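You operate a simulated robot arm through the tools that you are given. There is no shell and no other tool.

The job below is to be done with a simulated robot arm. You get a single attempt, and the scene is never put back.

Task
Wipe the oil off the trolley top and lay both spanners on their shadows.
Fine: the shadows are in the drawer. Put the rag back and shut the drawer. What is to be rubbed or washed off counts as gone when no trace of it is left.

It is judged by the outcome, as a careful person would: the job done as asked, and still so three seconds after it is handed in. It fails if anything else is knocked over, pushed out of place, dropped, spilled or broken.

Robot
A 6-joint arm with a fingered hand, fixed in place. Base frame: the origin is on the floor under the middle of its stand, x ahead of it, y to its left, z up; the work surface is at about z = 860. Lengths are in mm, angles in degrees, forces in N, time in s.
With the tool pointing down near the work surface it reaches from about 300 to 800 mm from the base axis. Its first joint turns from -166.0 to 166.0 degrees. Payload 4 kg.
The TCP is the grasp point between the finger pads, 26 mm short of the fingertips. In the tool frame z runs along the fingers and y along their closing line. The gripper opens to 132 mm; its body begins 73 mm behind the TCP. The gripper is a hand of 5 fingers: y runs from the thumb to the fingers, the wrist lies at [0, 0, -239] in the tool frame, and closing takes about 1.5 s.
Orientation is that of the tool frame in the base frame, as a unit quaternion [w, x, y, z]. With the fingers straight down and closing along the base's y, the tool's x points along the base's -x, its y along +y and its z along -z.

Tools
- The arm moves only by the tool drive_tool. Its argument "series" is a list of rows, each a list of 2 entries, a list of its own where there are three numbers: the turn, a rotation vector about the tool's x, y, z in degrees, then the shift along the tool's x, y, z in mm. In form: [[[rx, ry, rz], [tx, ty, tz]], ...]. A call has 1 to 20 rows; each row shifts and turns the commanded pose from where the row before left it, along the tool's axes as they then stand. "hand" is the gripper command, from -1 (fully open) to 1 (shut), values between in proportion, set as the call begins (left out, the last holds). Rows are played at 5 a second. More than 50 mm and 8.6 degrees between two rows, or a gripper value outside its range, and nothing of the call is played. Where a pose cannot be reached the arm comes as near as it can. A force on the tool above 40 N (or 10 N above the force at the start of the call, whichever is more), or a blocked arm, ends the call early, and 0.2 s more pass. Each finger travels about 45 mm/s and halts on what it meets, pressing with about 21 N; the grip force reading is that of the motor and also rises with nothing between the fingers. The clock runs only during rows and for 0.2 s after the last one: add rows that do not move to give the fingers time. The reply holds the time, the measured pose of the TCP, the force on the tool along the base axes, the opening and the grip force, in the units named above and with some noise, with the torque about the TCP (base axes, N m) and any sound that the robot's microphone picked up.
- Cameras (640 x 400 px; columns grow to the right, rows downward): "scene" is fixed at [42.2, 646, 1440.4]; the picture's right is [-0.88, -0.48, 0.00], its down [-0.29, 0.53, -0.80] and it looks along [0.39, -0.70, -0.60] (base axes); focal length 336 px, centre (320, 200). "wrist" rides on the gripper at [85, 2, -97] in the tool frame; the picture's right is [-0.02, 1.00, 0.00], its down [-0.75, -0.02, -0.66] and it looks along [-0.66, -0.01, 0.75] (tool axes); focal length 270 px, centre (320, 200). There is no depth. A picture from a camera that has moved, and an enlarged one, comes with that camera's place and axes in the base frame and with its lens. The place of the scene camera against the robot may be out by one fixed shift of up to 12 mm in any direction.
- camera(camera): a new picture of that camera. The clock stands still meanwhile.
- curl_fingers(finger1, finger2, finger3, finger4, thumb_bend): sets how far each is bent, from 0 (flat) to 100 (curled in); at 30 the hand is open as for a grip, at 70 the pads meet at the TCP. One left out holds its place. A second passes; each finger stops where it meets its share of the squeeze, and holds until it gets a number again. A gripper value or a shape takes the hand back. It gives what a move gives, with no picture; readings hold the bend of each and the force on the fingers (four entries, about 0 where the hand has none), thumb and palm.
- set_grasp(shape): the hand has 5 fingers and takes this shape, open, in about a second: jaw (thumb against the fingers, like two jaws); tri (thumb and two fingers); tip (a fingertip pinch); poke (one finger out to press); point (the index stretched); flat (the hand flat); cup (the hand cupped); fist (a fist). The gripper value then closes the fingers along that shape, each until it touches; the sizes above hold for jaw. It gives what a move gives, with no picture.
- close_up(camera, box): a new picture of the part [left, top, right, bottom] of that camera's present view, enlarged. The clock stands still meanwhile.
- job_done(): hands the job in; it is judged then, once.

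Places have to be worked out from the pictures, the camera data and where the tool is seen. Open the gripper and draw the arm clear of the work before you hand the job in, unless the task says otherwise.

The tools are called after "Emit:" by a JSON object that holds its "op" and its "data". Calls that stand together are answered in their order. drive_tool: Moves the arm, as the interface text tells. Its arguments: {"type":"object","properties":{"series":{"type":"array","items":{"type":"array"}},"hand":{"type":"number"}},"required":["series"]} The other tools are called the same way: set_grasp (shape) gives the hand a shape; curl_fingers (finger1, finger2, finger3, finger4, thumb_bend) moves the fingers one by one; camera (camera) takes a picture; close_up (camera, box) takes an enlarged picture of a part of a camera's view; job_done () hands the job in.

At the start:

```text
clock: 0.0
eef_pos: [588.1, -117.1, 1090.9]
tool_rot: [0.0, 0.0, 1.0, 0.001]
force: [0.1, 0.5, 0.5]
wrist_torque: [0.01, 0.0, 0.01]
opening: 132.0
finger_force: 0.1
shape: jaw
bend: [30.0, 30.0, 30.0, 30.0, 30.0]
finger forces: [0.1, 0.0, 0.1, 0.0, 0.0, 0.0]
```

scene: 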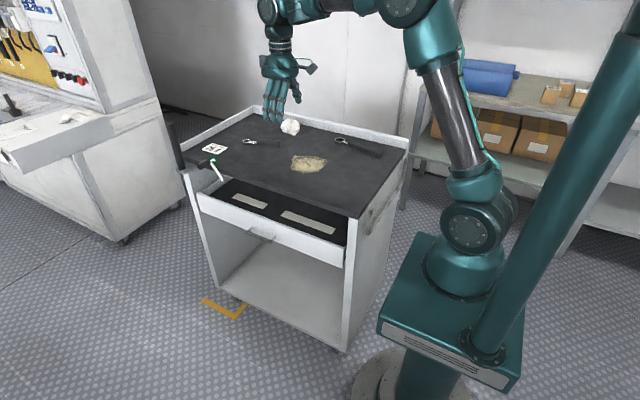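
wrist: 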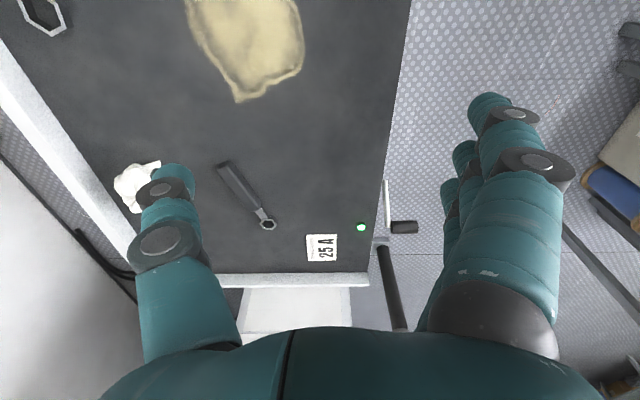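

I start by looking closely at the scene: the trolley top with an oil stain, two spanners, a white rag, and an open drawer with two shadows.

Emit:
{"op": "close_up", "data": {"camera": "scene", "box": [170, 90, 420, 250]}}

Emit:
{"op": "close_up", "data": {"camera": "wrist", "box": [0, 0, 420, 300]}}

Emit:
{"op": "close_up", "data": {"camera": "scene", "box": [180, 170, 360, 280]}}

```text
2.50 times, centred on (295, 170) of scene
camera zoom: at [42.2, 646.0, 1440.4], right [-0.88, -0.48, 0.0], down [-0.29, 0.53, -0.8], along [0.39, -0.7, -0.6], focal length 841 px, centre (382, 275)
```

zoom: 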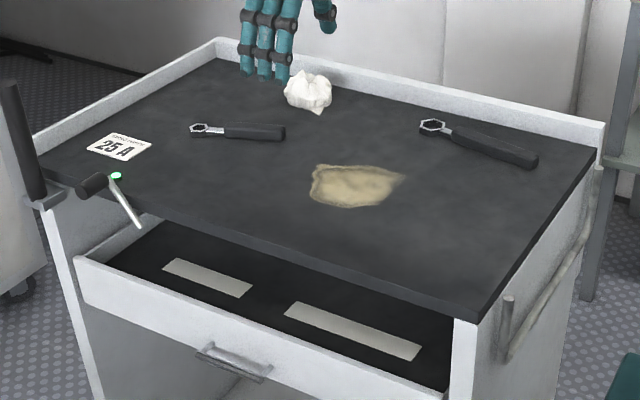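

```text
1.33 times, centred on (210, 150) of wrist
camera zoom: at [504.6, -115.1, 1188.0], right [0.02, 1.0, 0.0], down [0.75, -0.02, 0.66], along [0.66, -0.01, -0.75], focal length 360 px, centre (467, 267)
```

zoom: 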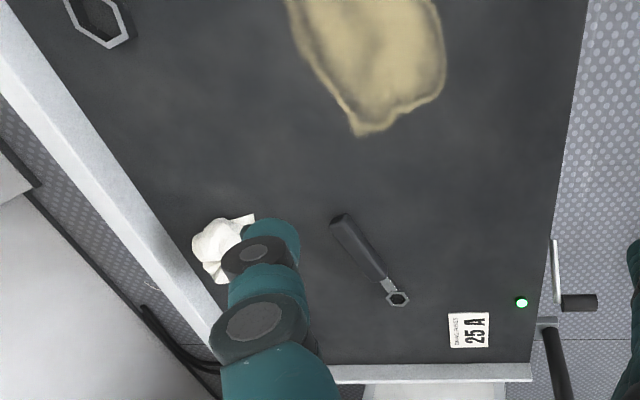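

```text
3.56 times, centred on (270, 225) of scene
camera zoom: at [42.2, 646.0, 1440.4], right [-0.88, -0.48, 0.0], down [-0.29, 0.53, -0.8], along [0.39, -0.7, -0.6], focal length 1196 px, centre (498, 111)
```

zoom: 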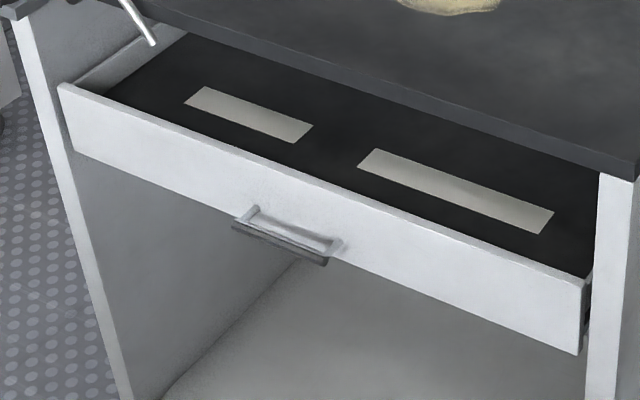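

Let me take closer looks at the lever with the green light, the spanners and the rag.

Emit:
{"op": "close_up", "data": {"camera": "scene", "box": [170, 120, 250, 200]}}

Emit:
{"op": "close_up", "data": {"camera": "scene", "box": [230, 110, 310, 160]}}

Emit:
{"op": "close_up", "data": {"camera": "scene", "box": [310, 120, 410, 182]}}

Emit:
{"op": "close_up", "data": {"camera": "wrist", "box": [290, 150, 450, 330]}}

Emit:
{"op": "close_up", "data": {"camera": "scene", "box": [190, 175, 270, 235]}}

Emit:
{"op": "close_up", "data": {"camera": "scene", "box": [270, 190, 390, 280]}}

```text
5.00 times, centred on (210, 160) of scene
camera zoom: at [42.2, 646.0, 1440.4], right [-0.88, -0.48, 0.0], down [-0.29, 0.53, -0.8], along [0.39, -0.7, -0.6], focal length 1682 px, centre (870, 400)
```

zoom: 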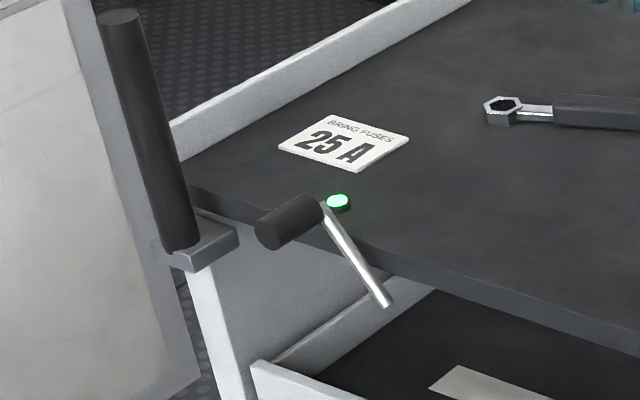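

```text
8.00 times, centred on (270, 135) of scene
camera zoom: at [42.2, 646.0, 1440.4], right [-0.88, -0.48, 0.0], down [-0.29, 0.53, -0.8], along [0.39, -0.7, -0.6], focal length 2690 px, centre (720, 720)
```

zoom: 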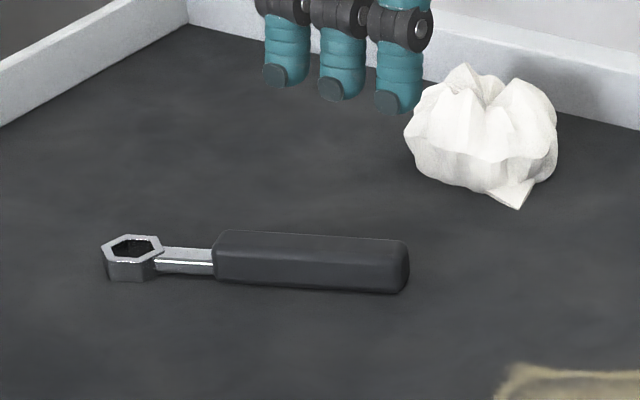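

```text
6.40 times, centred on (360, 151) of scene
camera zoom: at [42.2, 646.0, 1440.4], right [-0.88, -0.48, 0.0], down [-0.29, 0.53, -0.8], along [0.39, -0.7, -0.6], focal length 2152 px, centre (64, 514)
```

zoom: 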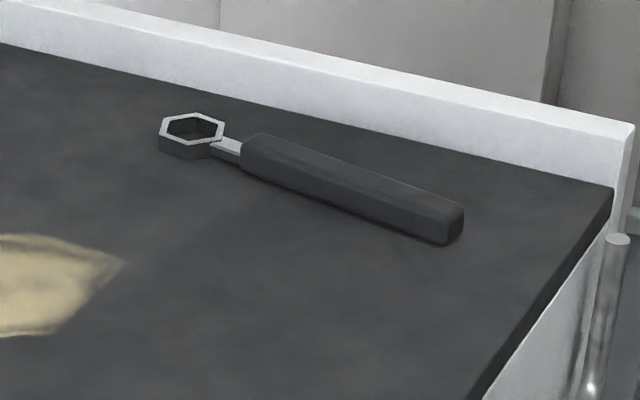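

```text
2.22 times, centred on (370, 240) of wrist
camera zoom: at [504.6, -115.1, 1188.0], right [0.02, 1.0, 0.0], down [0.75, -0.02, 0.66], along [0.66, -0.01, -0.75], focal length 601 px, centre (209, 111)
```

zoom: 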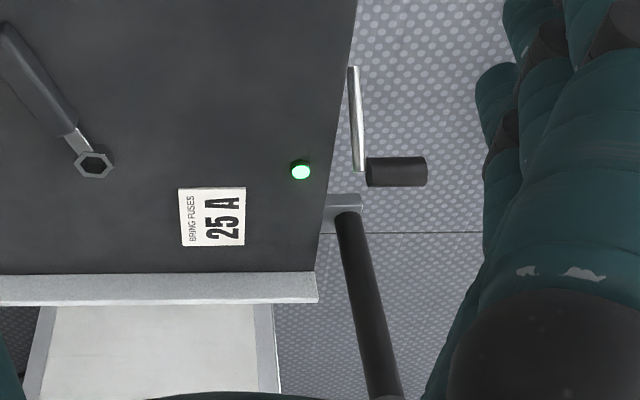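

```text
6.67 times, centred on (230, 205) of scene
camera zoom: at [42.2, 646.0, 1440.4], right [-0.88, -0.48, 0.0], down [-0.29, 0.53, -0.8], along [0.39, -0.7, -0.6], focal length 2242 px, centre (920, 167)
```

zoom: 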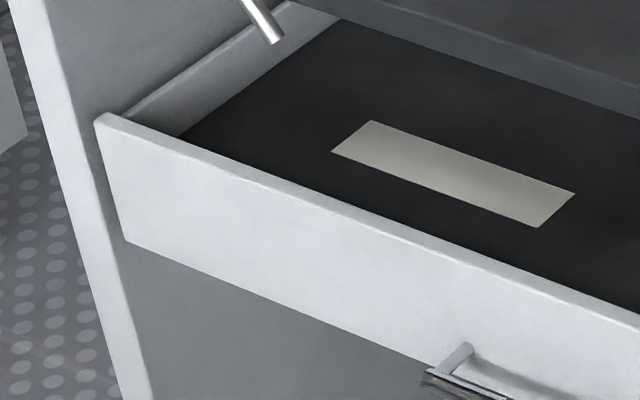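

```text
4.44 times, centred on (330, 235) of scene
camera zoom: at [42.2, 646.0, 1440.4], right [-0.88, -0.48, 0.0], down [-0.29, 0.53, -0.8], along [0.39, -0.7, -0.6], focal length 1495 px, centre (276, 44)
```

zoom: 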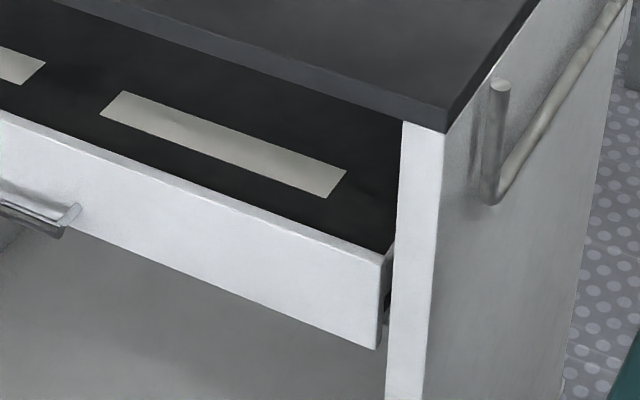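

The trolley top's front edge runs along x at about y=-20, with the drawer opening toward +y; the rag sits near the back rail around (750,-390). I'll move the hand back towards the base, high up, to look at the stain and drawer with the wrist camera.

Emit:
{"op": "drive_tool", "data": {"series": [[[0, 0, 0], [40, 20, 0]], [[0, 0, 0], [40, 20, 0]], [[0, 0, 0], [40, 20, 0]], [[0, 0, 0], [40, 20, 0]], [[0, 0, 0], [40, 20, 0]], [[0, 0, 0], [30, 20, 0]]]}}

Emit:
{"op": "camera", "data": {"camera": "wrist"}}

Emit:
{"op": "camera", "data": {"camera": "scene"}}

```text
clock: 1.4
eef_pos: [359.9, 3.6, 1092.0]
tool_rot: [0.0, -0.001, 1.0, 0.0]
force: [-0.2, -0.4, 0.0]
wrist_torque: [-0.01, 0.0, -0.02]
opening: 131.8
finger_force: 0.0
shape: jaw
bend: [30.0, 30.0, 30.0, 30.0, 30.0]
finger forces: [0.0, 0.1, 0.0, 0.0, 0.0, 0.0]
```

```text
taken
camera wrist: at [276.6, 4.3, 1189.1], right [0.02, 1.0, 0.0], down [0.75, -0.02, 0.66], along [0.66, -0.01, -0.75], focal length 270 px, centre (320, 200)
```

wrist: 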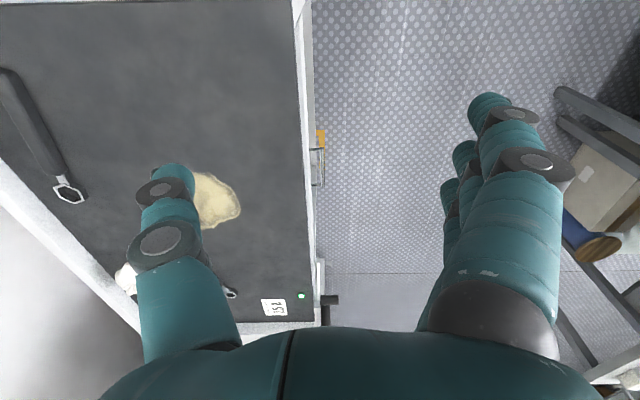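

```text
taken
```

scene: 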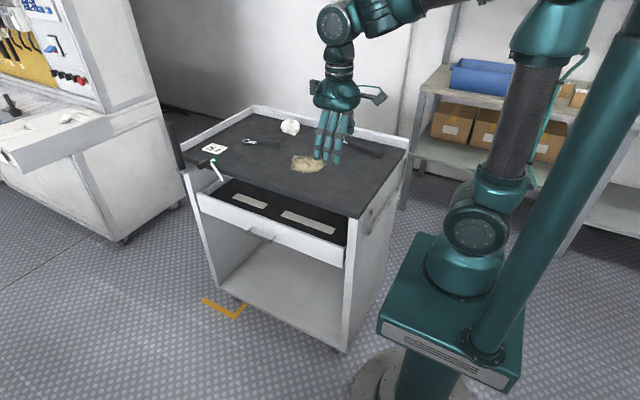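

The wrist view shows the drawer edge-on near the front edge, so I need to enlarge this part to understand the drawer's real geometry.

Emit:
{"op": "close_up", "data": {"camera": "wrist", "box": [260, 0, 380, 340]}}

Emit:
{"op": "close_up", "data": {"camera": "wrist", "box": [270, 100, 370, 200]}}

Emit:
{"op": "close_up", "data": {"camera": "wrist", "box": [0, 50, 280, 330]}}

```text
1.18 times, centred on (320, 170) of wrist
camera zoom: at [276.6, 4.3, 1189.1], right [0.02, 1.0, 0.0], down [0.75, -0.02, 0.66], along [0.66, -0.01, -0.75], focal length 318 px, centre (320, 235)
```

zoom: 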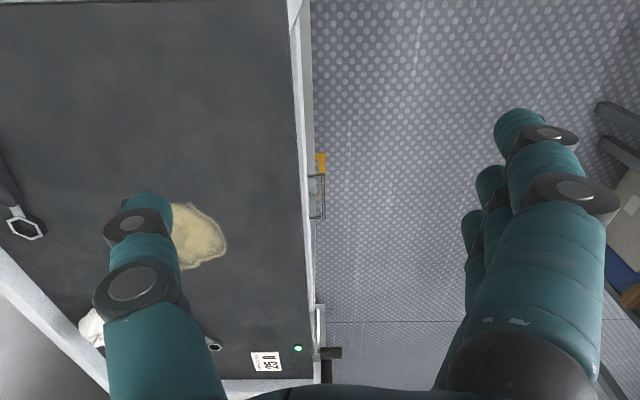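

```text
4.00 times, centred on (320, 150) of wrist
camera zoom: at [276.6, 4.3, 1189.1], right [0.02, 1.0, 0.0], down [0.75, -0.02, 0.66], along [0.66, -0.01, -0.75], focal length 1081 px, centre (320, 400)
```

zoom: 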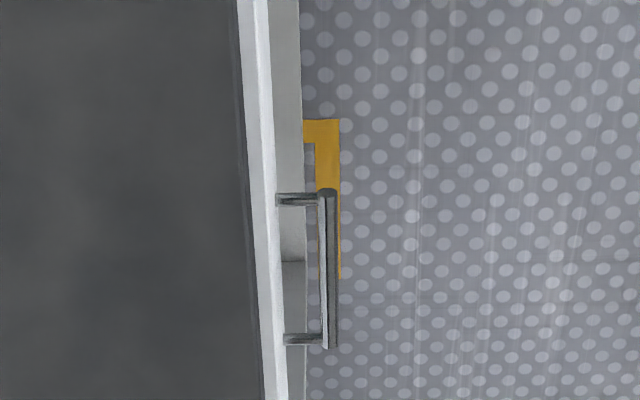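

```text
1.43 times, centred on (140, 190) of wrist
camera zoom: at [276.6, 4.3, 1189.1], right [0.02, 1.0, 0.0], down [0.75, -0.02, 0.66], along [0.66, -0.01, -0.75], focal length 386 px, centre (577, 214)
```

zoom: 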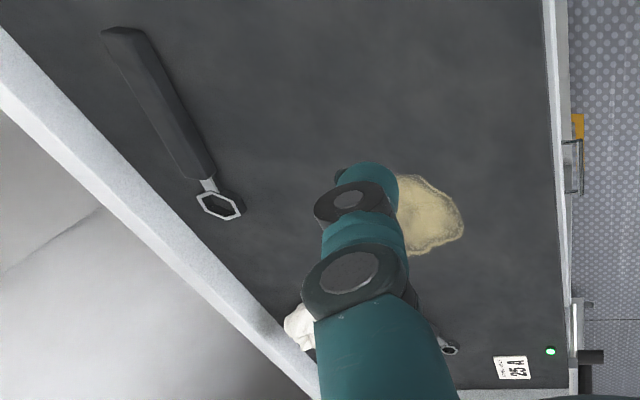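

The parallax between the two cameras tells me the drawer is in fact (nearly) shut: its low front panel (z≈630–745) lies at y≈-20 and the shadows on its floor (z≈650) are seen through the gap, so I'll have to pull it open. I'll swing the hand round to look at the trolley's front from +y.

Emit:
{"op": "drive_tool", "data": {"series": [[[0, 0, 0], [-24, 37, 0]], [[0, 0, 0], [-24, 37, 0]], [[0, 0, 0], [-24, 37, 0]], [[0, 0, 0], [-24, 37, 0]], [[0, 0, 0], [-24, 37, 0]], [[0, 0, 0], [-24, 37, 0]], [[0, 0, 0], [-24, 37, 0]], [[0, 0, 0], [-24, 37, 0]], [[0, 0, 8.2], [0, 0, 0]], [[0, 0, 8.2], [0, 0, 0]], [[0, 0, 8.2], [0, 0, 0]], [[0, 0, 8.2], [0, 0, 0]], [[0, 0, 8.2], [0, 0, 0]], [[0, 0, 8.2], [0, 0, 0]], [[0, 0, 8.2], [0, 0, 0]], [[0, 0, 8.2], [0, 0, 0]], [[0, 0, 8.2], [0, 0, 0]], [[0, 0, 8.2], [0, 0, 0]], [[0, 0, 8], [0, 0, 0]]]}}

Emit:
{"op": "camera", "data": {"camera": "wrist"}}

Emit:
{"op": "camera", "data": {"camera": "scene"}}

```text
clock: 5.4
eef_pos: [550.6, 298.8, 1091.3]
tool_rot: [0.0, 0.707, 0.707, 0.0]
force: [-0.4, 0.3, -0.1]
wrist_torque: [-0.01, 0.04, 0.05]
opening: 131.9
finger_force: 0.1
shape: jaw
bend: [30.0, 30.0, 30.0, 30.0, 30.0]
finger forces: [0.0, 0.0, 0.0, 0.0, 0.0, 0.0]
```

```text
taken
camera wrist: at [553.1, 382.9, 1188.1], right [1.0, -0.02, 0.0], down [-0.02, -0.75, 0.66], along [-0.01, -0.66, -0.75], focal length 270 px, centre (320, 200)
```

wrist: 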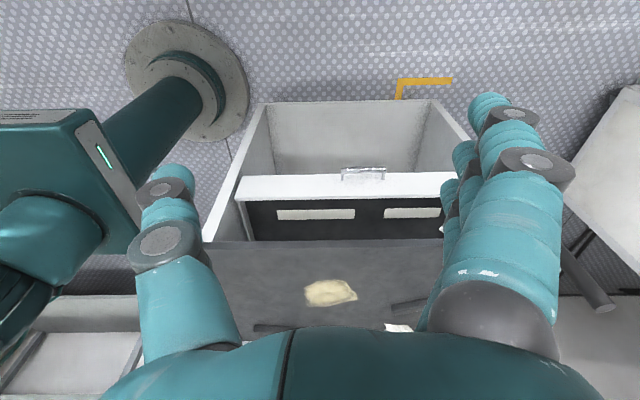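

```text
taken
```

scene: 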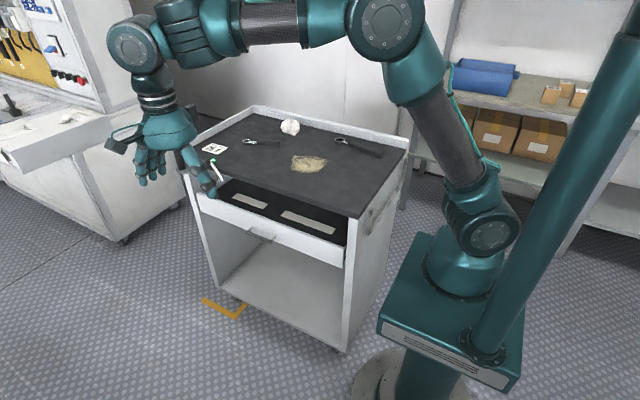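

The front view (upside down) shows the panel, the handle and both shadows behind it. I'll enlarge it to measure.

Emit:
{"op": "close_up", "data": {"camera": "wrist", "box": [220, 90, 480, 260]}}

Emit:
{"op": "close_up", "data": {"camera": "wrist", "box": [310, 150, 410, 220]}}

Emit:
{"op": "close_up", "data": {"camera": "wrist", "box": [200, 150, 300, 250]}}

Emit:
{"op": "close_up", "data": {"camera": "wrist", "box": [370, 140, 490, 260]}}

```text
2.35 times, centred on (350, 175) of wrist
camera zoom: at [553.1, 382.9, 1188.1], right [1.0, -0.02, 0.0], down [-0.02, -0.75, 0.66], along [-0.01, -0.66, -0.75], focal length 636 px, centre (249, 259)
```

zoom: 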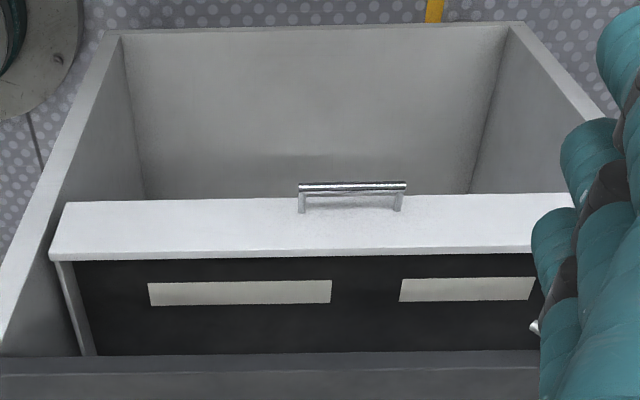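

```text
5.71 times, centred on (360, 185) of wrist
camera zoom: at [553.1, 382.9, 1188.1], right [1.0, -0.02, 0.0], down [-0.02, -0.75, 0.66], along [-0.01, -0.66, -0.75], focal length 1544 px, centre (91, 286)
```

zoom: 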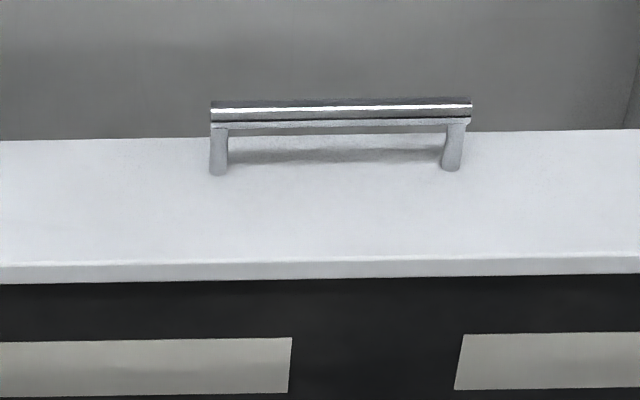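

```text
4.00 times, centred on (250, 200) of wrist
camera zoom: at [553.1, 382.9, 1188.1], right [1.0, -0.02, 0.0], down [-0.02, -0.75, 0.66], along [-0.01, -0.66, -0.75], focal length 1081 px, centre (600, 200)
```

zoom: 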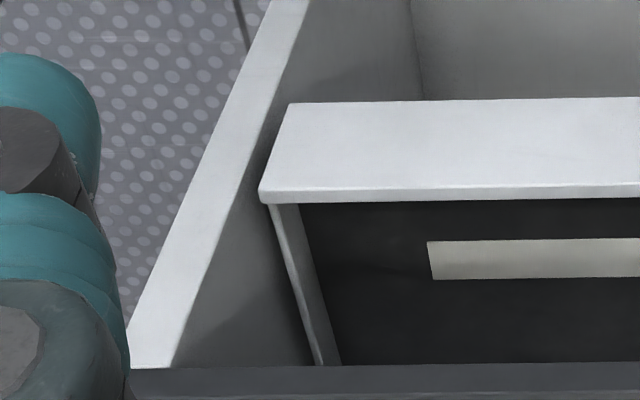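

```text
3.33 times, centred on (430, 200) of wrist
camera zoom: at [553.1, 382.9, 1188.1], right [1.0, -0.02, 0.0], down [-0.02, -0.75, 0.66], along [-0.01, -0.66, -0.75], focal length 901 px, centre (-47, 200)
```

zoom: 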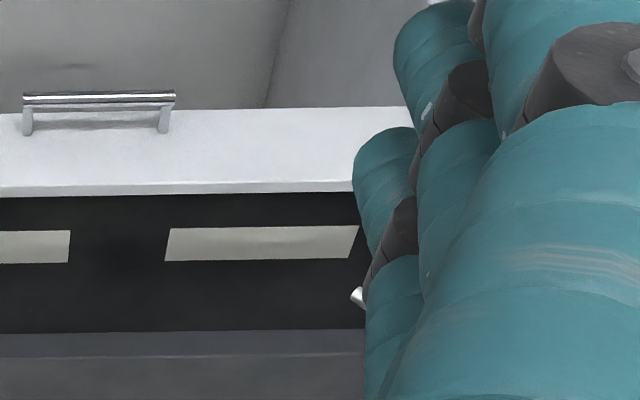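

From the front view I put the handle bar at x≈600–705, y≈+6, z≈655 (panel face y≈-24, top z≈720). I'll check what the three-finger "tri" shape looks like, since four fingers barely fit between the handle posts.

Emit:
{"op": "set_grasp", "data": {"shape": "tri"}}

Emit:
{"op": "camera", "data": {"camera": "wrist"}}

Emit:
{"op": "close_up", "data": {"camera": "scene", "box": [90, 60, 250, 210]}}

```text
clock: 6.3
eef_pos: [551.2, 297.5, 1091.0]
tool_rot: [0.001, 0.707, 0.708, 0.0]
force: [-0.2, 0.5, -0.4]
wrist_torque: [0.01, -0.01, 0.0]
opening: 131.8
finger_force: 0.0
shape: tri
bend: [0.0, 30.0, 30.0, 0.0, 30.0]
finger forces: [0.1, 0.0, 0.1, 0.0, 0.0, 0.1]
```

```text
taken
camera wrist: at [552.8, 382.9, 1188.1], right [1.0, -0.02, 0.0], down [-0.01, -0.75, 0.66], along [-0.01, -0.66, -0.75], focal length 270 px, centre (320, 200)
```

wrist: 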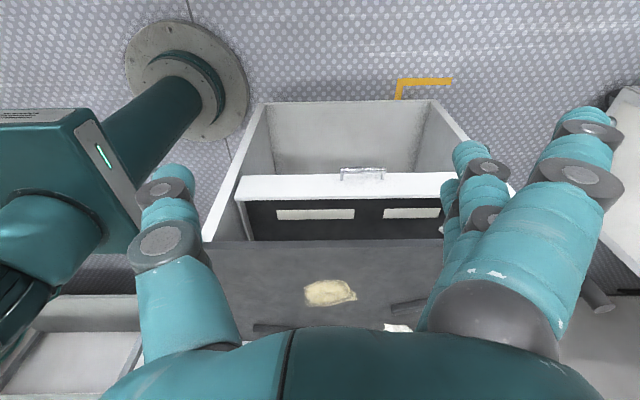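

```text
2.67 times, centred on (170, 135) of scene
camera zoom: at [42.2, 646.0, 1440.4], right [-0.88, -0.48, 0.0], down [-0.29, 0.53, -0.8], along [0.39, -0.7, -0.6], focal length 897 px, centre (720, 373)
```

zoom: 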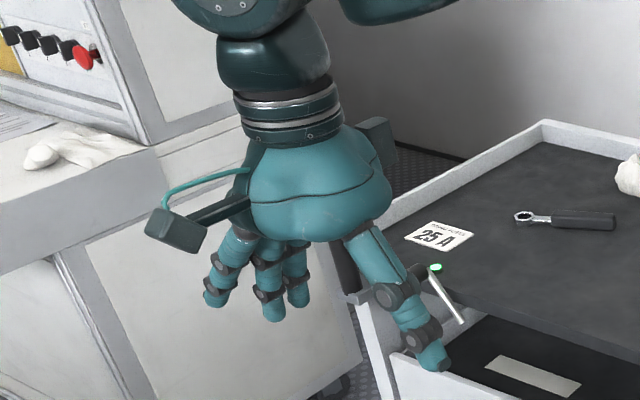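

"Tri" leaves the outer fingers straight, so instead I'll open the drawer by hooking the fingers behind the panel's top edge, beside the handle. First I turn the hand so the fingers face the trolley and tilt it forward, staying well clear.

Emit:
{"op": "drive_tool", "data": {"series": [[[0, 0, 8.2], [0, 0, 0]], [[0, 0, 8.2], [0, 0, 0]], [[0, 0, 8.2], [0, 0, 0]], [[0, 0, 8.2], [0, 0, 0]], [[0, 0, 8.2], [0, 0, 0]], [[0, 0, 8.2], [0, 0, 0]], [[0, 0, 8.2], [0, 0, 0]], [[0, 0, 8.2], [0, 0, 0]], [[0, 0, 8.2], [0, 0, 0]], [[0, 0, 8.2], [0, 0, 0]], [[0, 0, 8], [0, 0, 0]], [[-8, 0, 0], [0, 0, 0]], [[-8, 0, 0], [0, 0, 0]], [[-8, 0, 0], [0, 0, 0]], [[-8, 0, 0], [0, 0, 0]], [[-8, 0, 0], [0, 0, 0]]]}}

Emit:
{"op": "curl_fingers", "data": {"finger1": 60, "finger2": 60, "finger3": 60, "finger4": 60, "thumb_bend": 0}}

Emit:
{"op": "camera", "data": {"camera": "wrist"}}

Emit:
{"op": "camera", "data": {"camera": "scene"}}

```text
clock: 9.7
eef_pos: [542.5, 304.4, 1084.9]
tool_rot: [0.069, 0.998, 0.001, 0.005]
force: [0.2, 0.2, -0.6]
wrist_torque: [0.01, -0.02, -0.05]
opening: 132.0
finger_force: 0.1
shape: tri
bend: [0.0, 30.0, 30.0, 0.0, 30.0]
finger forces: [0.1, 0.0, 0.1, 0.0, 0.1, 0.0]
out of reach, approached as far as the arm can: row 13, 14, 15, 16
```

```text
clock: 10.7
eef_pos: [543.8, 303.4, 1085.6]
tool_rot: [0.069, 0.998, 0.001, 0.005]
force: [0.0, 1.0, 0.5]
wrist_torque: [-0.02, -0.02, -0.04]
opening: 107.3
finger_force: 0.0
shape: fingers
bend: [60.0, 60.0, 60.0, 60.0, 1.0]
finger forces: [0.0, 0.1, 0.0, 0.0, 0.1, 0.1]
```

```text
taken
camera wrist: at [628.0, 315.7, 1182.6], right [-0.02, -0.99, 0.14], down [-0.76, 0.1, 0.64], along [-0.65, -0.09, -0.75], focal length 270 px, centre (320, 200)
```

wrist: 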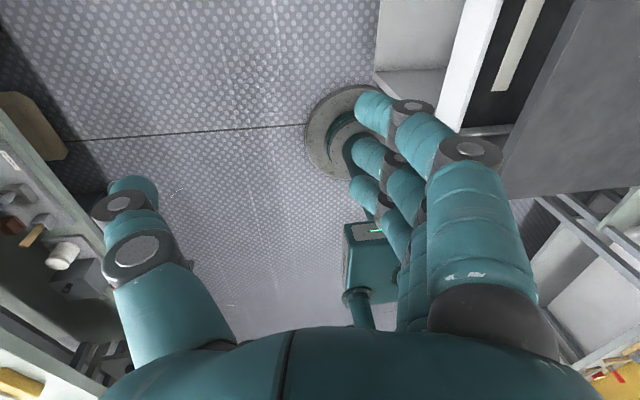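

```text
taken
```

scene: 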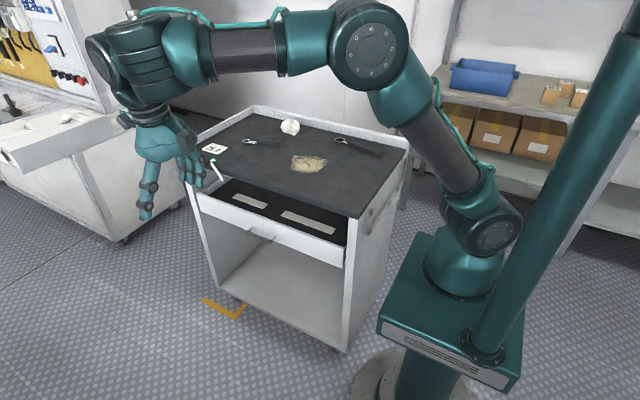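

The tilt was only partly reached up here (8° of 40°). I'll test a step along the tool axis to see how the commanded pose stands and whether lower down the tilt becomes reachable.

Emit:
{"op": "drive_tool", "data": {"series": [[[0, 0, 0], [0, 0, 40]], [[0, 0, 0], [0, 0, 40]]]}}

```text
clock: 11.3
eef_pos: [546.0, 295.1, 1003.4]
tool_rot: [0.067, 0.998, 0.0, 0.005]
force: [0.4, 0.5, -0.9]
wrist_torque: [0.0, -0.06, 0.0]
opening: 107.0
finger_force: 0.0
shape: fingers
bend: [60.0, 60.0, 60.0, 60.0, 0.0]
finger forces: [0.0, 0.0, 0.1, 0.0, 0.0, 0.0]
```

The commanded pose re-synced to the actual one. I'll come closer and lower in front of the trolley, then try the tilt again.

Emit:
{"op": "drive_tool", "data": {"series": [[[0, 0, 0], [0, 27, 37]], [[0, 0, 0], [0, 27, 37]], [[0, 0, 0], [0, 27, 37]], [[-8, 0, 0], [0, 0, 0]], [[-8, 0, 0], [0, 0, 0]], [[-8, 0, 0], [0, 0, 0]], [[-8, 0, 0], [0, 0, 0]]]}}

Emit:
{"op": "camera", "data": {"camera": "scene"}}

```text
clock: 12.9
eef_pos: [545.4, 198.5, 906.8]
tool_rot: [0.341, 0.94, 0.001, 0.004]
force: [0.7, -0.9, 0.4]
wrist_torque: [0.03, 0.0, -0.01]
opening: 107.1
finger_force: 0.1
shape: fingers
bend: [60.0, 60.0, 60.0, 60.0, 0.0]
finger forces: [0.0, 0.1, 0.0, 0.0, 0.1, 0.1]
```

```text
taken
```

scene: 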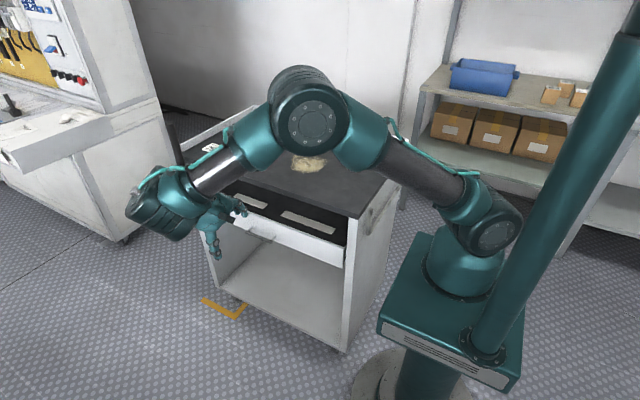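

The 40° tilt is reached now. Let me look through the wrist camera at the hand and the panel.

Emit:
{"op": "camera", "data": {"camera": "wrist"}}

Emit:
{"op": "close_up", "data": {"camera": "scene", "box": [120, 150, 360, 300]}}

```text
taken
camera wrist: at [630.0, 259.2, 983.4], right [-0.02, -0.77, 0.64], down [-0.76, 0.43, 0.49], along [-0.65, -0.47, -0.59], focal length 270 px, centre (320, 200)
```

wrist: 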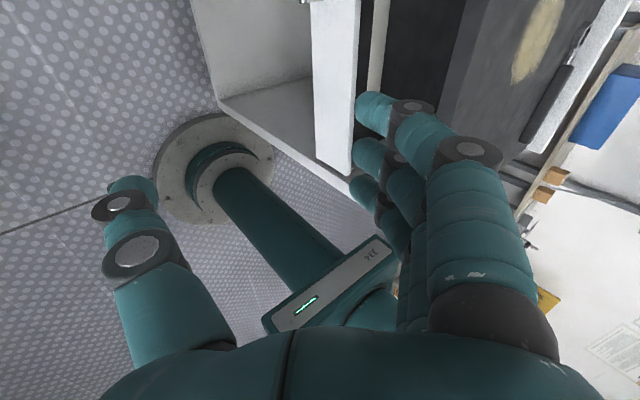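

```text
2.67 times, centred on (240, 225) of scene
camera zoom: at [42.2, 646.0, 1440.4], right [-0.88, -0.48, 0.0], down [-0.29, 0.53, -0.8], along [0.39, -0.7, -0.6], focal length 897 px, centre (533, 133)
```

zoom: 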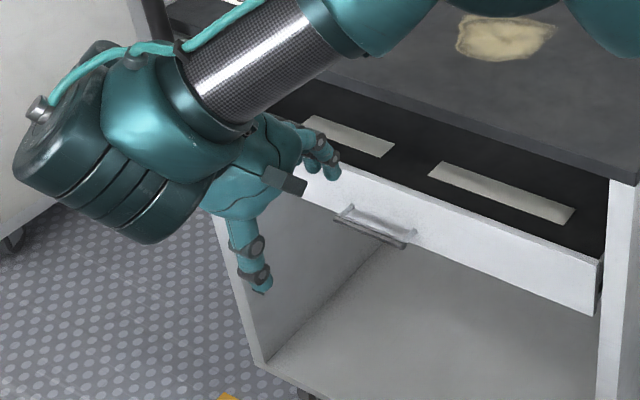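

With fingers bent to 60 and 40° tilt the end joints point about straight down, good for hooking. I move to just in front of the gap (TCP about y=10, z=755) and check before reaching in.

Emit:
{"op": "drive_tool", "data": {"series": [[[0, 0, 0], [0, 9.4, 42.7]], [[0, 0, 0], [0, 9.4, 42.7]], [[0, 0, 0], [0, 9.4, 42.7]], [[0, 0, 0], [0, 9.4, 42.7]], [[0, 0, 0], [0, 4.7, 33.3]], [[0, 0, 0], [0, 4.7, 33.3]]]}}

Emit:
{"op": "camera", "data": {"camera": "wrist"}}

Emit:
{"op": "close_up", "data": {"camera": "scene", "box": [170, 130, 370, 280]}}

```text
clock: 14.3
eef_pos: [548.3, 9.8, 749.8]
tool_rot: [0.341, 0.94, -0.001, 0.005]
force: [0.0, -0.1, 1.5]
wrist_torque: [-0.02, 0.01, 0.0]
opening: 107.2
finger_force: 0.1
shape: fingers
bend: [60.0, 60.0, 60.0, 60.0, 0.0]
finger forces: [0.0, 0.0, 0.1, 0.1, 0.0, 0.0]
```

```text
taken
camera wrist: at [632.6, 70.2, 826.4], right [-0.02, -0.77, 0.64], down [-0.76, 0.43, 0.49], along [-0.65, -0.47, -0.59], focal length 270 px, centre (320, 200)
```

wrist: 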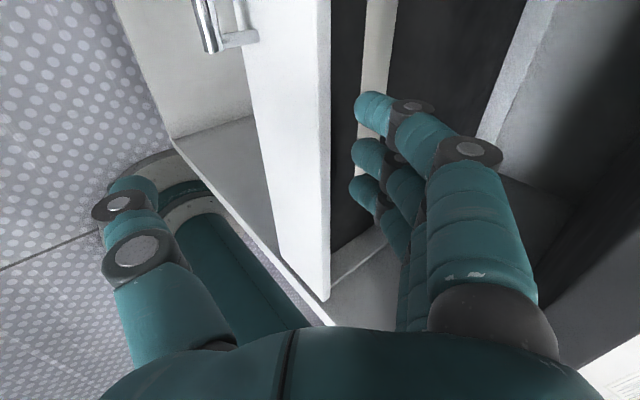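

```text
2.67 times, centred on (270, 205) of scene
camera zoom: at [42.2, 646.0, 1440.4], right [-0.88, -0.48, 0.0], down [-0.29, 0.53, -0.8], along [0.39, -0.7, -0.6], focal length 897 px, centre (453, 187)
```

zoom: 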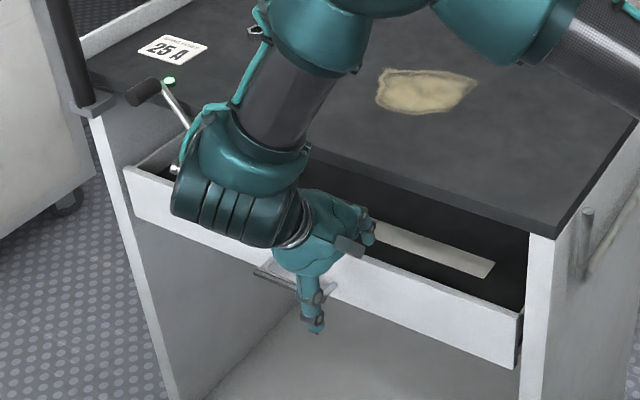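

The fingertips are above and roughly over the panel's top edge with the slab well clear. I now reach in over the panel and lower the fingertips behind it.

Emit:
{"op": "drive_tool", "data": {"series": [[[0, 0, 0], [0, 19.5, 13.8]], [[0, 0, 0], [0, -7, 11.8]], [[0, 0, 0], [0, -7, 11.8]], [[0, 0, 0], [0, -7, 11.8]], [[0, 0, 0], [0, -7, 11.8]]]}}

Emit:
{"op": "camera", "data": {"camera": "wrist"}}

Emit:
{"op": "close_up", "data": {"camera": "scene", "box": [170, 130, 370, 280]}}

```text
clock: 15.5
eef_pos: [547.5, -24.8, 700.5]
tool_rot: [0.341, 0.94, 0.001, 0.003]
force: [0.5, -0.6, 0.0]
wrist_torque: [0.01, -0.01, 0.0]
opening: 107.0
finger_force: 0.1
shape: fingers
bend: [60.0, 60.0, 60.0, 60.0, 0.0]
finger forces: [0.1, 0.1, 0.0, 0.0, 0.1, 0.0]
```

```text
taken
camera wrist: at [632.0, 35.9, 777.4], right [-0.02, -0.77, 0.64], down [-0.76, 0.43, 0.49], along [-0.65, -0.47, -0.59], focal length 270 px, centre (320, 200)
```

wrist: 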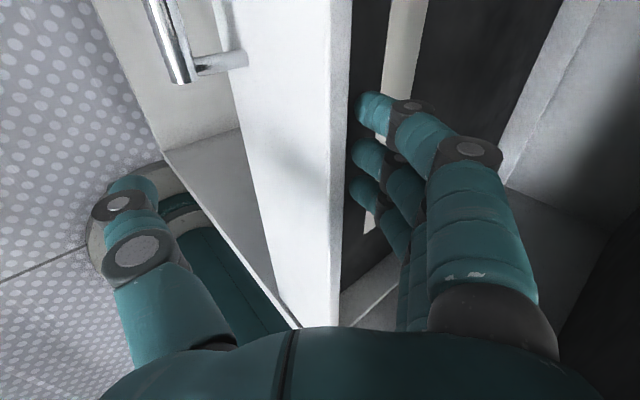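

```text
2.67 times, centred on (270, 205) of scene
camera zoom: at [42.2, 646.0, 1440.4], right [-0.88, -0.48, 0.0], down [-0.29, 0.53, -0.8], along [0.39, -0.7, -0.6], focal length 897 px, centre (453, 187)
```

zoom: 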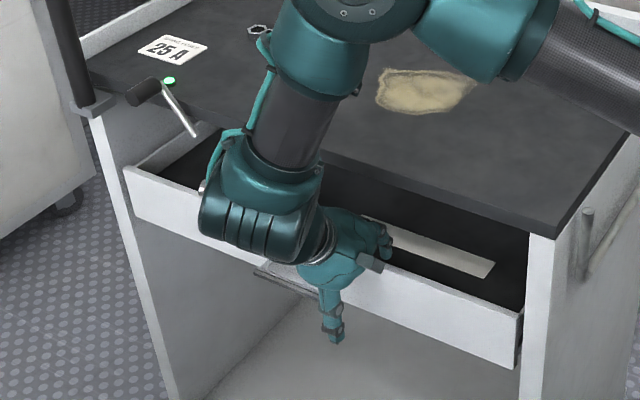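

No contact so far and the fingertips are behind the panel's rim. I now pull slowly toward +y and watch the force.

Emit:
{"op": "drive_tool", "data": {"series": [[[0, 0, 0], [0, -7.66, -6.43]], [[0, 0, 0], [0, -7.66, -6.43]], [[0, 0, 0], [0, -7.66, -6.43]], [[0, 0, 0], [0, -7.66, -6.43]], [[0, 0, 0], [0, -7.66, -6.43]]]}}

Emit:
{"op": "close_up", "data": {"camera": "scene", "box": [170, 130, 370, 280]}}

Emit:
{"op": "camera", "data": {"camera": "wrist"}}

```text
clock: 16.7
eef_pos: [547.5, 26.9, 702.8]
tool_rot: [0.34, 0.94, 0.0, 0.003]
force: [-0.5, 0.3, 0.6]
wrist_torque: [0.04, 0.02, 0.02]
opening: 107.3
finger_force: 0.1
shape: fingers
bend: [60.0, 60.0, 60.0, 60.0, 0.0]
finger forces: [0.0, 0.0, 0.0, 0.0, 0.0, 0.1]
```

```text
2.67 times, centred on (270, 205) of scene
camera zoom: at [42.2, 646.0, 1440.4], right [-0.88, -0.48, 0.0], down [-0.29, 0.53, -0.8], along [0.39, -0.7, -0.6], focal length 897 px, centre (453, 187)
```

zoom: 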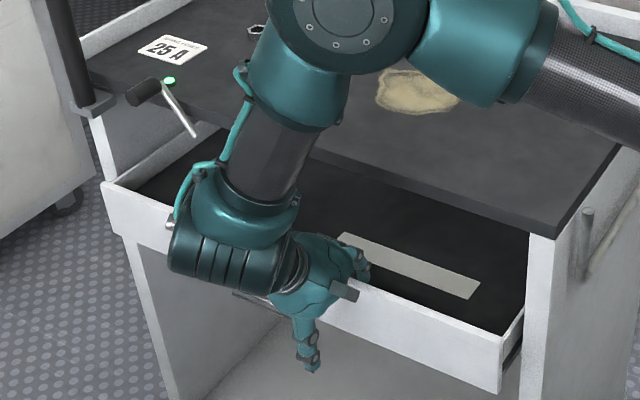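

```text
taken
camera wrist: at [631.1, 87.8, 778.1], right [-0.02, -0.77, 0.64], down [-0.76, 0.43, 0.49], along [-0.65, -0.47, -0.59], focal length 270 px, centre (320, 200)
```

wrist: 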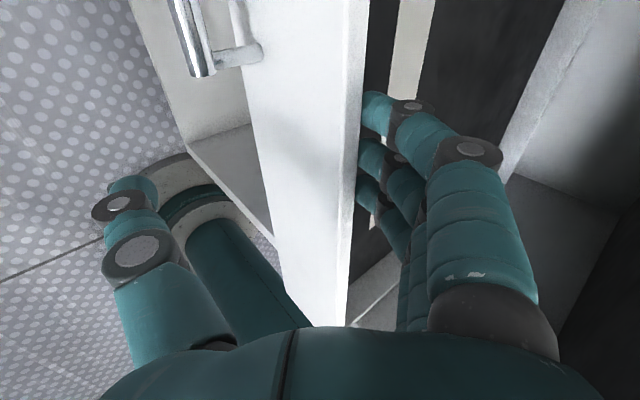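

The drawer follows freely. I keep pulling in +y by another 180 mm in small steps.

Emit:
{"op": "drive_tool", "data": {"series": [[[0, 0, 0], [0, -11.49, -9.645]], [[0, 0, 0], [0, -11.49, -9.645]], [[0, 0, 0], [0, -11.49, -9.645]], [[0, 0, 0], [0, -11.49, -9.645]], [[0, 0, 0], [0, -11.49, -9.645]], [[0, 0, 0], [0, -11.49, -9.645]], [[0, 0, 0], [0, -11.49, -9.645]], [[0, 0, 0], [0, -11.49, -9.645]], [[0, 0, 0], [0, -11.49, -9.645]], [[0, 0, 0], [0, -11.49, -9.645]], [[0, 0, 0], [0, -11.49, -9.645]], [[0, 0, 0], [0, -11.49, -9.645]]]}}

Emit:
{"op": "camera", "data": {"camera": "scene"}}

Emit:
{"op": "camera", "data": {"camera": "wrist"}}

```text
clock: 19.3
eef_pos: [547.8, 205.7, 703.0]
tool_rot: [0.341, 0.94, 0.0, 0.005]
force: [0.9, -0.2, -0.8]
wrist_torque: [0.03, -0.03, 0.01]
opening: 107.3
finger_force: 0.0
shape: fingers
bend: [60.0, 60.0, 60.0, 60.0, 0.0]
finger forces: [0.0, 0.0, 0.1, 0.0, 0.0, 0.0]
```

```text
taken
```

scene: 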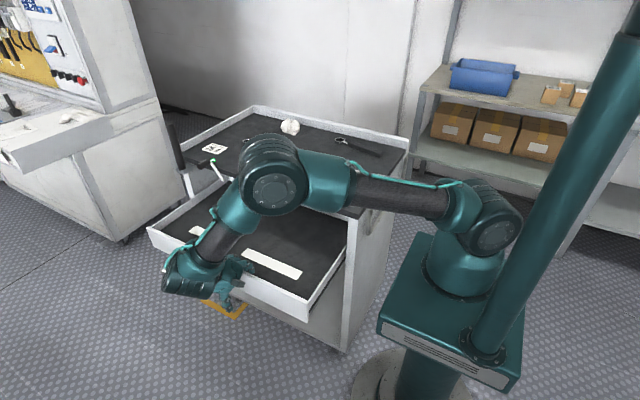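

```text
taken
camera wrist: at [631.2, 266.9, 778.2], right [-0.02, -0.77, 0.64], down [-0.76, 0.43, 0.49], along [-0.65, -0.47, -0.59], focal length 270 px, centre (320, 200)
```

wrist: 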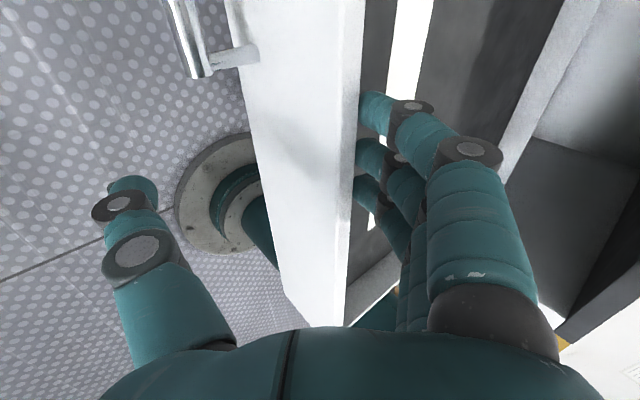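

The drawer is open by about 200 mm and both shadows are clear of the top. I unhook (slightly back, then straight up) and level the hand again.

Emit:
{"op": "drive_tool", "data": {"series": [[[0, 0, 0], [0, 6.1, 5.1]], [[0, 0, 0], [0, 25.7, -30.6]], [[0, 0, 0], [0, 25.7, -30.6]], [[0, 0, 0], [0, 25.7, -30.6]], [[0, 0, 0], [0, 25.7, -30.6]], [[0, 0, 0], [0, 25.7, -30.6]], [[0, 0, 0], [0, 25.7, -30.6]], [[8, 0, 0], [0, 0, 0]], [[8, 0, 0], [0, 0, 0]], [[8, 0, 0], [0, 0, 0]], [[8, 0, 0], [0, 0, 0]], [[8, 0, 0], [0, 0, 0]]]}}

Emit:
{"op": "camera", "data": {"camera": "scene"}}

```text
clock: 21.9
eef_pos: [544.9, 198.8, 942.2]
tool_rot: [-0.002, 1.0, 0.001, 0.004]
force: [-0.6, 0.4, -0.3]
wrist_torque: [-0.03, 0.0, 0.01]
opening: 107.3
finger_force: 0.1
shape: fingers
bend: [60.0, 60.0, 60.0, 60.0, 0.0]
finger forces: [0.0, 0.1, 0.0, 0.0, 0.0, 0.0]
```

```text
taken
```

scene: 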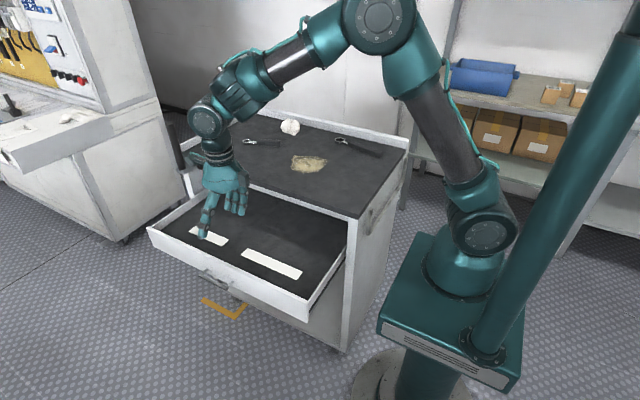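

The drawer stays open. I raise the hand, open it to the jaw shape, and turn it by -90° so the wrist camera looks at drawer and top together.

Emit:
{"op": "drive_tool", "data": {"series": [[[0, 0, 0], [0, 0, -50]], [[0, 0, 0], [0, 0, -50]], [[0, 0, 0], [0, 0, -50]], [[0, 0, -8.2], [0, 0, 0]], [[0, 0, -8.2], [0, 0, 0]], [[0, 0, -8.2], [0, 0, 0]], [[0, 0, -8.2], [0, 0, 0]], [[0, 0, -8.2], [0, 0, 0]], [[0, 0, -8.2], [0, 0, 0]], [[0, 0, -8.2], [0, 0, 0]], [[0, 0, -8.2], [0, 0, 0]], [[0, 0, -8.2], [0, 0, 0]], [[0, 0, -8.2], [0, 0, 0]], [[0, 0, -8], [0, 0, 0]]]}}

Emit:
{"op": "set_grasp", "data": {"shape": "jaw"}}

Emit:
{"op": "camera", "data": {"camera": "wrist"}}

```text
clock: 24.9
eef_pos: [543.9, 199.0, 1090.0]
tool_rot: [0.002, 0.706, 0.708, 0.004]
force: [-0.7, -0.2, 0.4]
wrist_torque: [0.0, -0.04, -0.01]
opening: 107.2
finger_force: 0.0
shape: fingers
bend: [60.0, 60.0, 60.0, 60.0, 0.0]
finger forces: [0.1, 0.0, 0.0, 0.0, 0.0, 0.0]
```

```text
clock: 25.8
eef_pos: [543.6, 198.9, 1090.4]
tool_rot: [0.003, 0.707, 0.708, 0.003]
force: [0.1, -1.0, -0.2]
wrist_torque: [0.0, 0.01, 0.02]
opening: 132.2
finger_force: 0.0
shape: jaw
bend: [30.0, 30.0, 30.0, 30.0, 30.0]
finger forces: [0.1, 0.0, 0.0, 0.0, 0.0, 0.0]
```

```text
taken
camera wrist: at [545.3, 282.5, 1188.7], right [1.0, -0.02, 0.01], down [-0.02, -0.75, 0.66], along [-0.01, -0.66, -0.75], focal length 270 px, centre (320, 200)
```

wrist: 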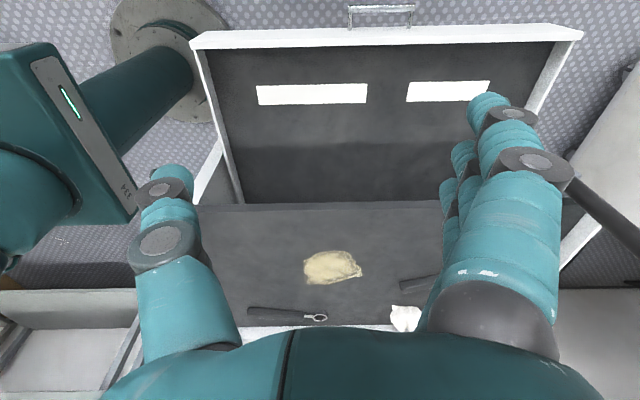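

Good view of drawer, stain, long spanner and rag. I enlarge the parts for measurement.

Emit:
{"op": "close_up", "data": {"camera": "wrist", "box": [240, 70, 400, 120]}}

Emit:
{"op": "close_up", "data": {"camera": "wrist", "box": [380, 60, 520, 120]}}

Emit:
{"op": "close_up", "data": {"camera": "wrist", "box": [230, 190, 450, 340]}}

Emit:
{"op": "close_up", "data": {"camera": "scene", "box": [140, 180, 360, 320]}}

```text
4.00 times, centred on (320, 95) of wrist
camera zoom: at [545.3, 282.5, 1188.7], right [1.0, -0.02, 0.01], down [-0.02, -0.75, 0.66], along [-0.01, -0.66, -0.75], focal length 1081 px, centre (320, 620)
```

zoom: 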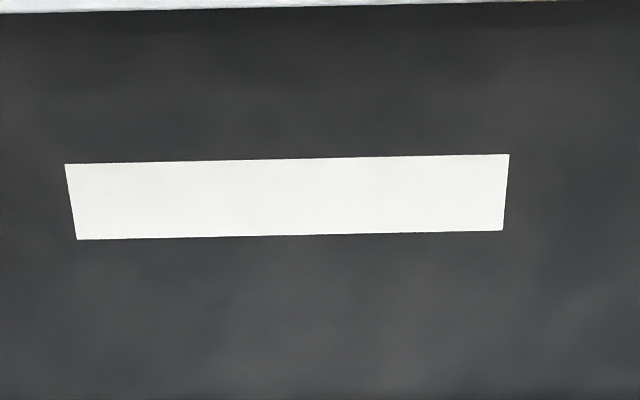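

```text
4.57 times, centred on (450, 90) of wrist
camera zoom: at [545.3, 282.5, 1188.7], right [1.0, -0.02, 0.01], down [-0.02, -0.75, 0.66], along [-0.01, -0.66, -0.75], focal length 1236 px, centre (-274, 703)
```

zoom: 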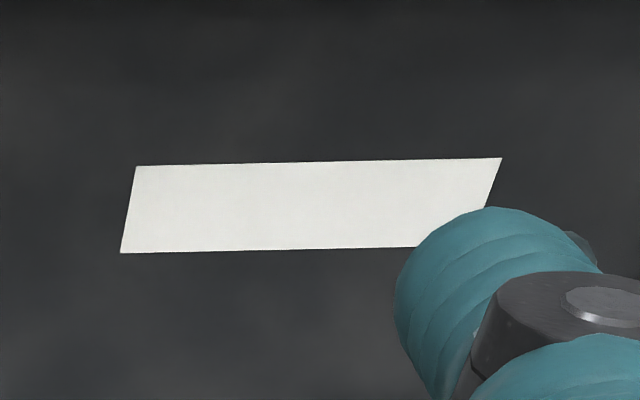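

```text
2.67 times, centred on (340, 265) of wrist
camera zoom: at [545.3, 282.5, 1188.7], right [1.0, -0.02, 0.01], down [-0.02, -0.75, 0.66], along [-0.01, -0.66, -0.75], focal length 721 px, centre (267, 27)
```

zoom: 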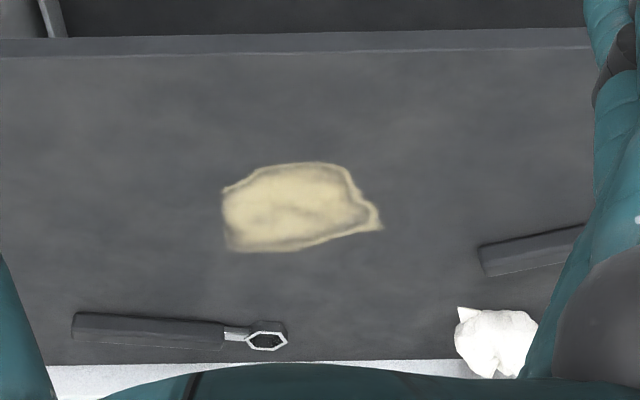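

```text
2.86 times, centred on (250, 250) of scene
camera zoom: at [42.2, 646.0, 1440.4], right [-0.88, -0.48, 0.0], down [-0.29, 0.53, -0.8], along [0.39, -0.7, -0.6], focal length 961 px, centre (520, 57)
```

zoom: 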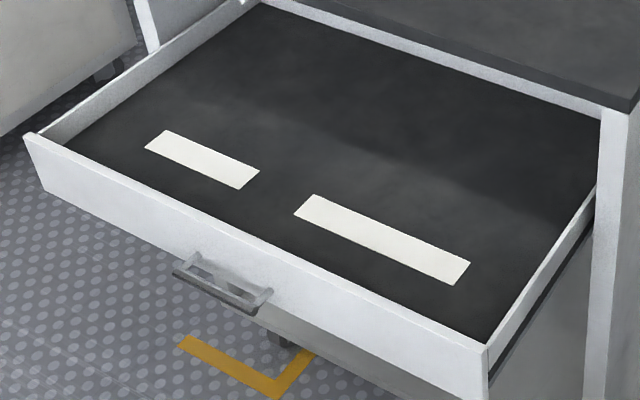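

Measured: drawer floor z≈648, long shadow centre (528,86), short one (795,86); stain spans about x 500–630, y -258 to -137. Now I turn the hand (yaw -30°, 22° lean outward) and travel above the rag at about (748,-388).

Emit:
{"op": "drive_tool", "data": {"series": [[[0, 0, -7.5], [0, 0, 0]], [[0, 0, -7.5], [0, 0, 0]], [[0, 0, -7.5], [0, 0, 0]], [[0, 0, -7.5], [0, 0, 0]], [[0, -7.4, 0], [0, 0, 0]], [[0, -7.3, 0], [0, 0, 0]], [[0, -7.3, 0], [0, 0, 0]], [[0, 0, 0], [-41.2, -9, 23.3]], [[0, 0, 0], [-41.2, -9, 23.3]], [[0, 0, 0], [-41.2, -9, 23.3]], [[0, 0, 0], [-41.2, -9, 23.3]], [[0, 0, 0], [-41.2, -9, 23.3]], [[0, 0, 0], [-41.2, -9, 23.3]], [[0, 0, 0], [-41.2, -9, 23.3]], [[0, 0, 0], [-41.2, -9, 23.3]], [[0, 0, 0], [-41.2, -9, 23.3]], [[0, 0, 0], [-41.2, -9, 23.3]], [[0, 0, 0], [-41.2, -9, 23.3]]]}}

Emit:
{"op": "camera", "data": {"camera": "wrist"}}

Emit:
{"op": "camera", "data": {"camera": "scene"}}

```text
clock: 29.6
eef_pos: [714.7, -300.7, 1024.0]
tool_rot: [0.169, 0.49, 0.85, -0.091]
force: [0.0, 1.0, 0.0]
wrist_torque: [-0.01, 0.02, 0.01]
opening: 132.1
finger_force: 0.2
shape: jaw
bend: [30.0, 30.0, 30.0, 30.0, 30.0]
finger forces: [0.0, 0.0, 0.0, 0.1, 0.0, 0.1]
```

```text
taken
camera wrist: at [657.9, -200.3, 1082.4], right [0.87, 0.49, 0.02], down [0.21, -0.4, 0.89], along [0.44, -0.78, -0.45], focal length 270 px, centre (320, 200)
```

wrist: 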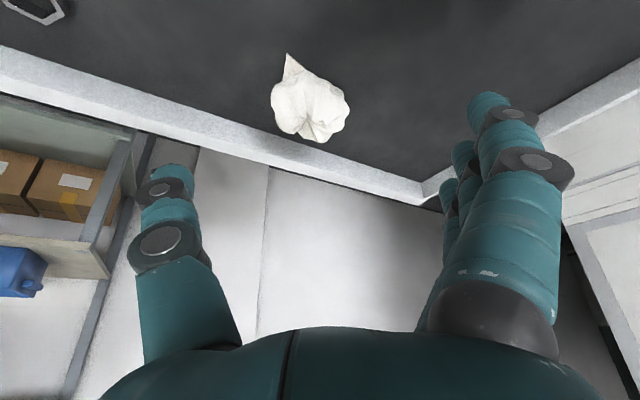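

```text
taken
```

scene: 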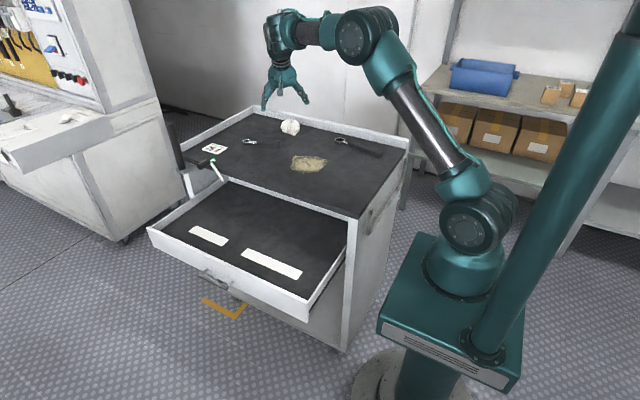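

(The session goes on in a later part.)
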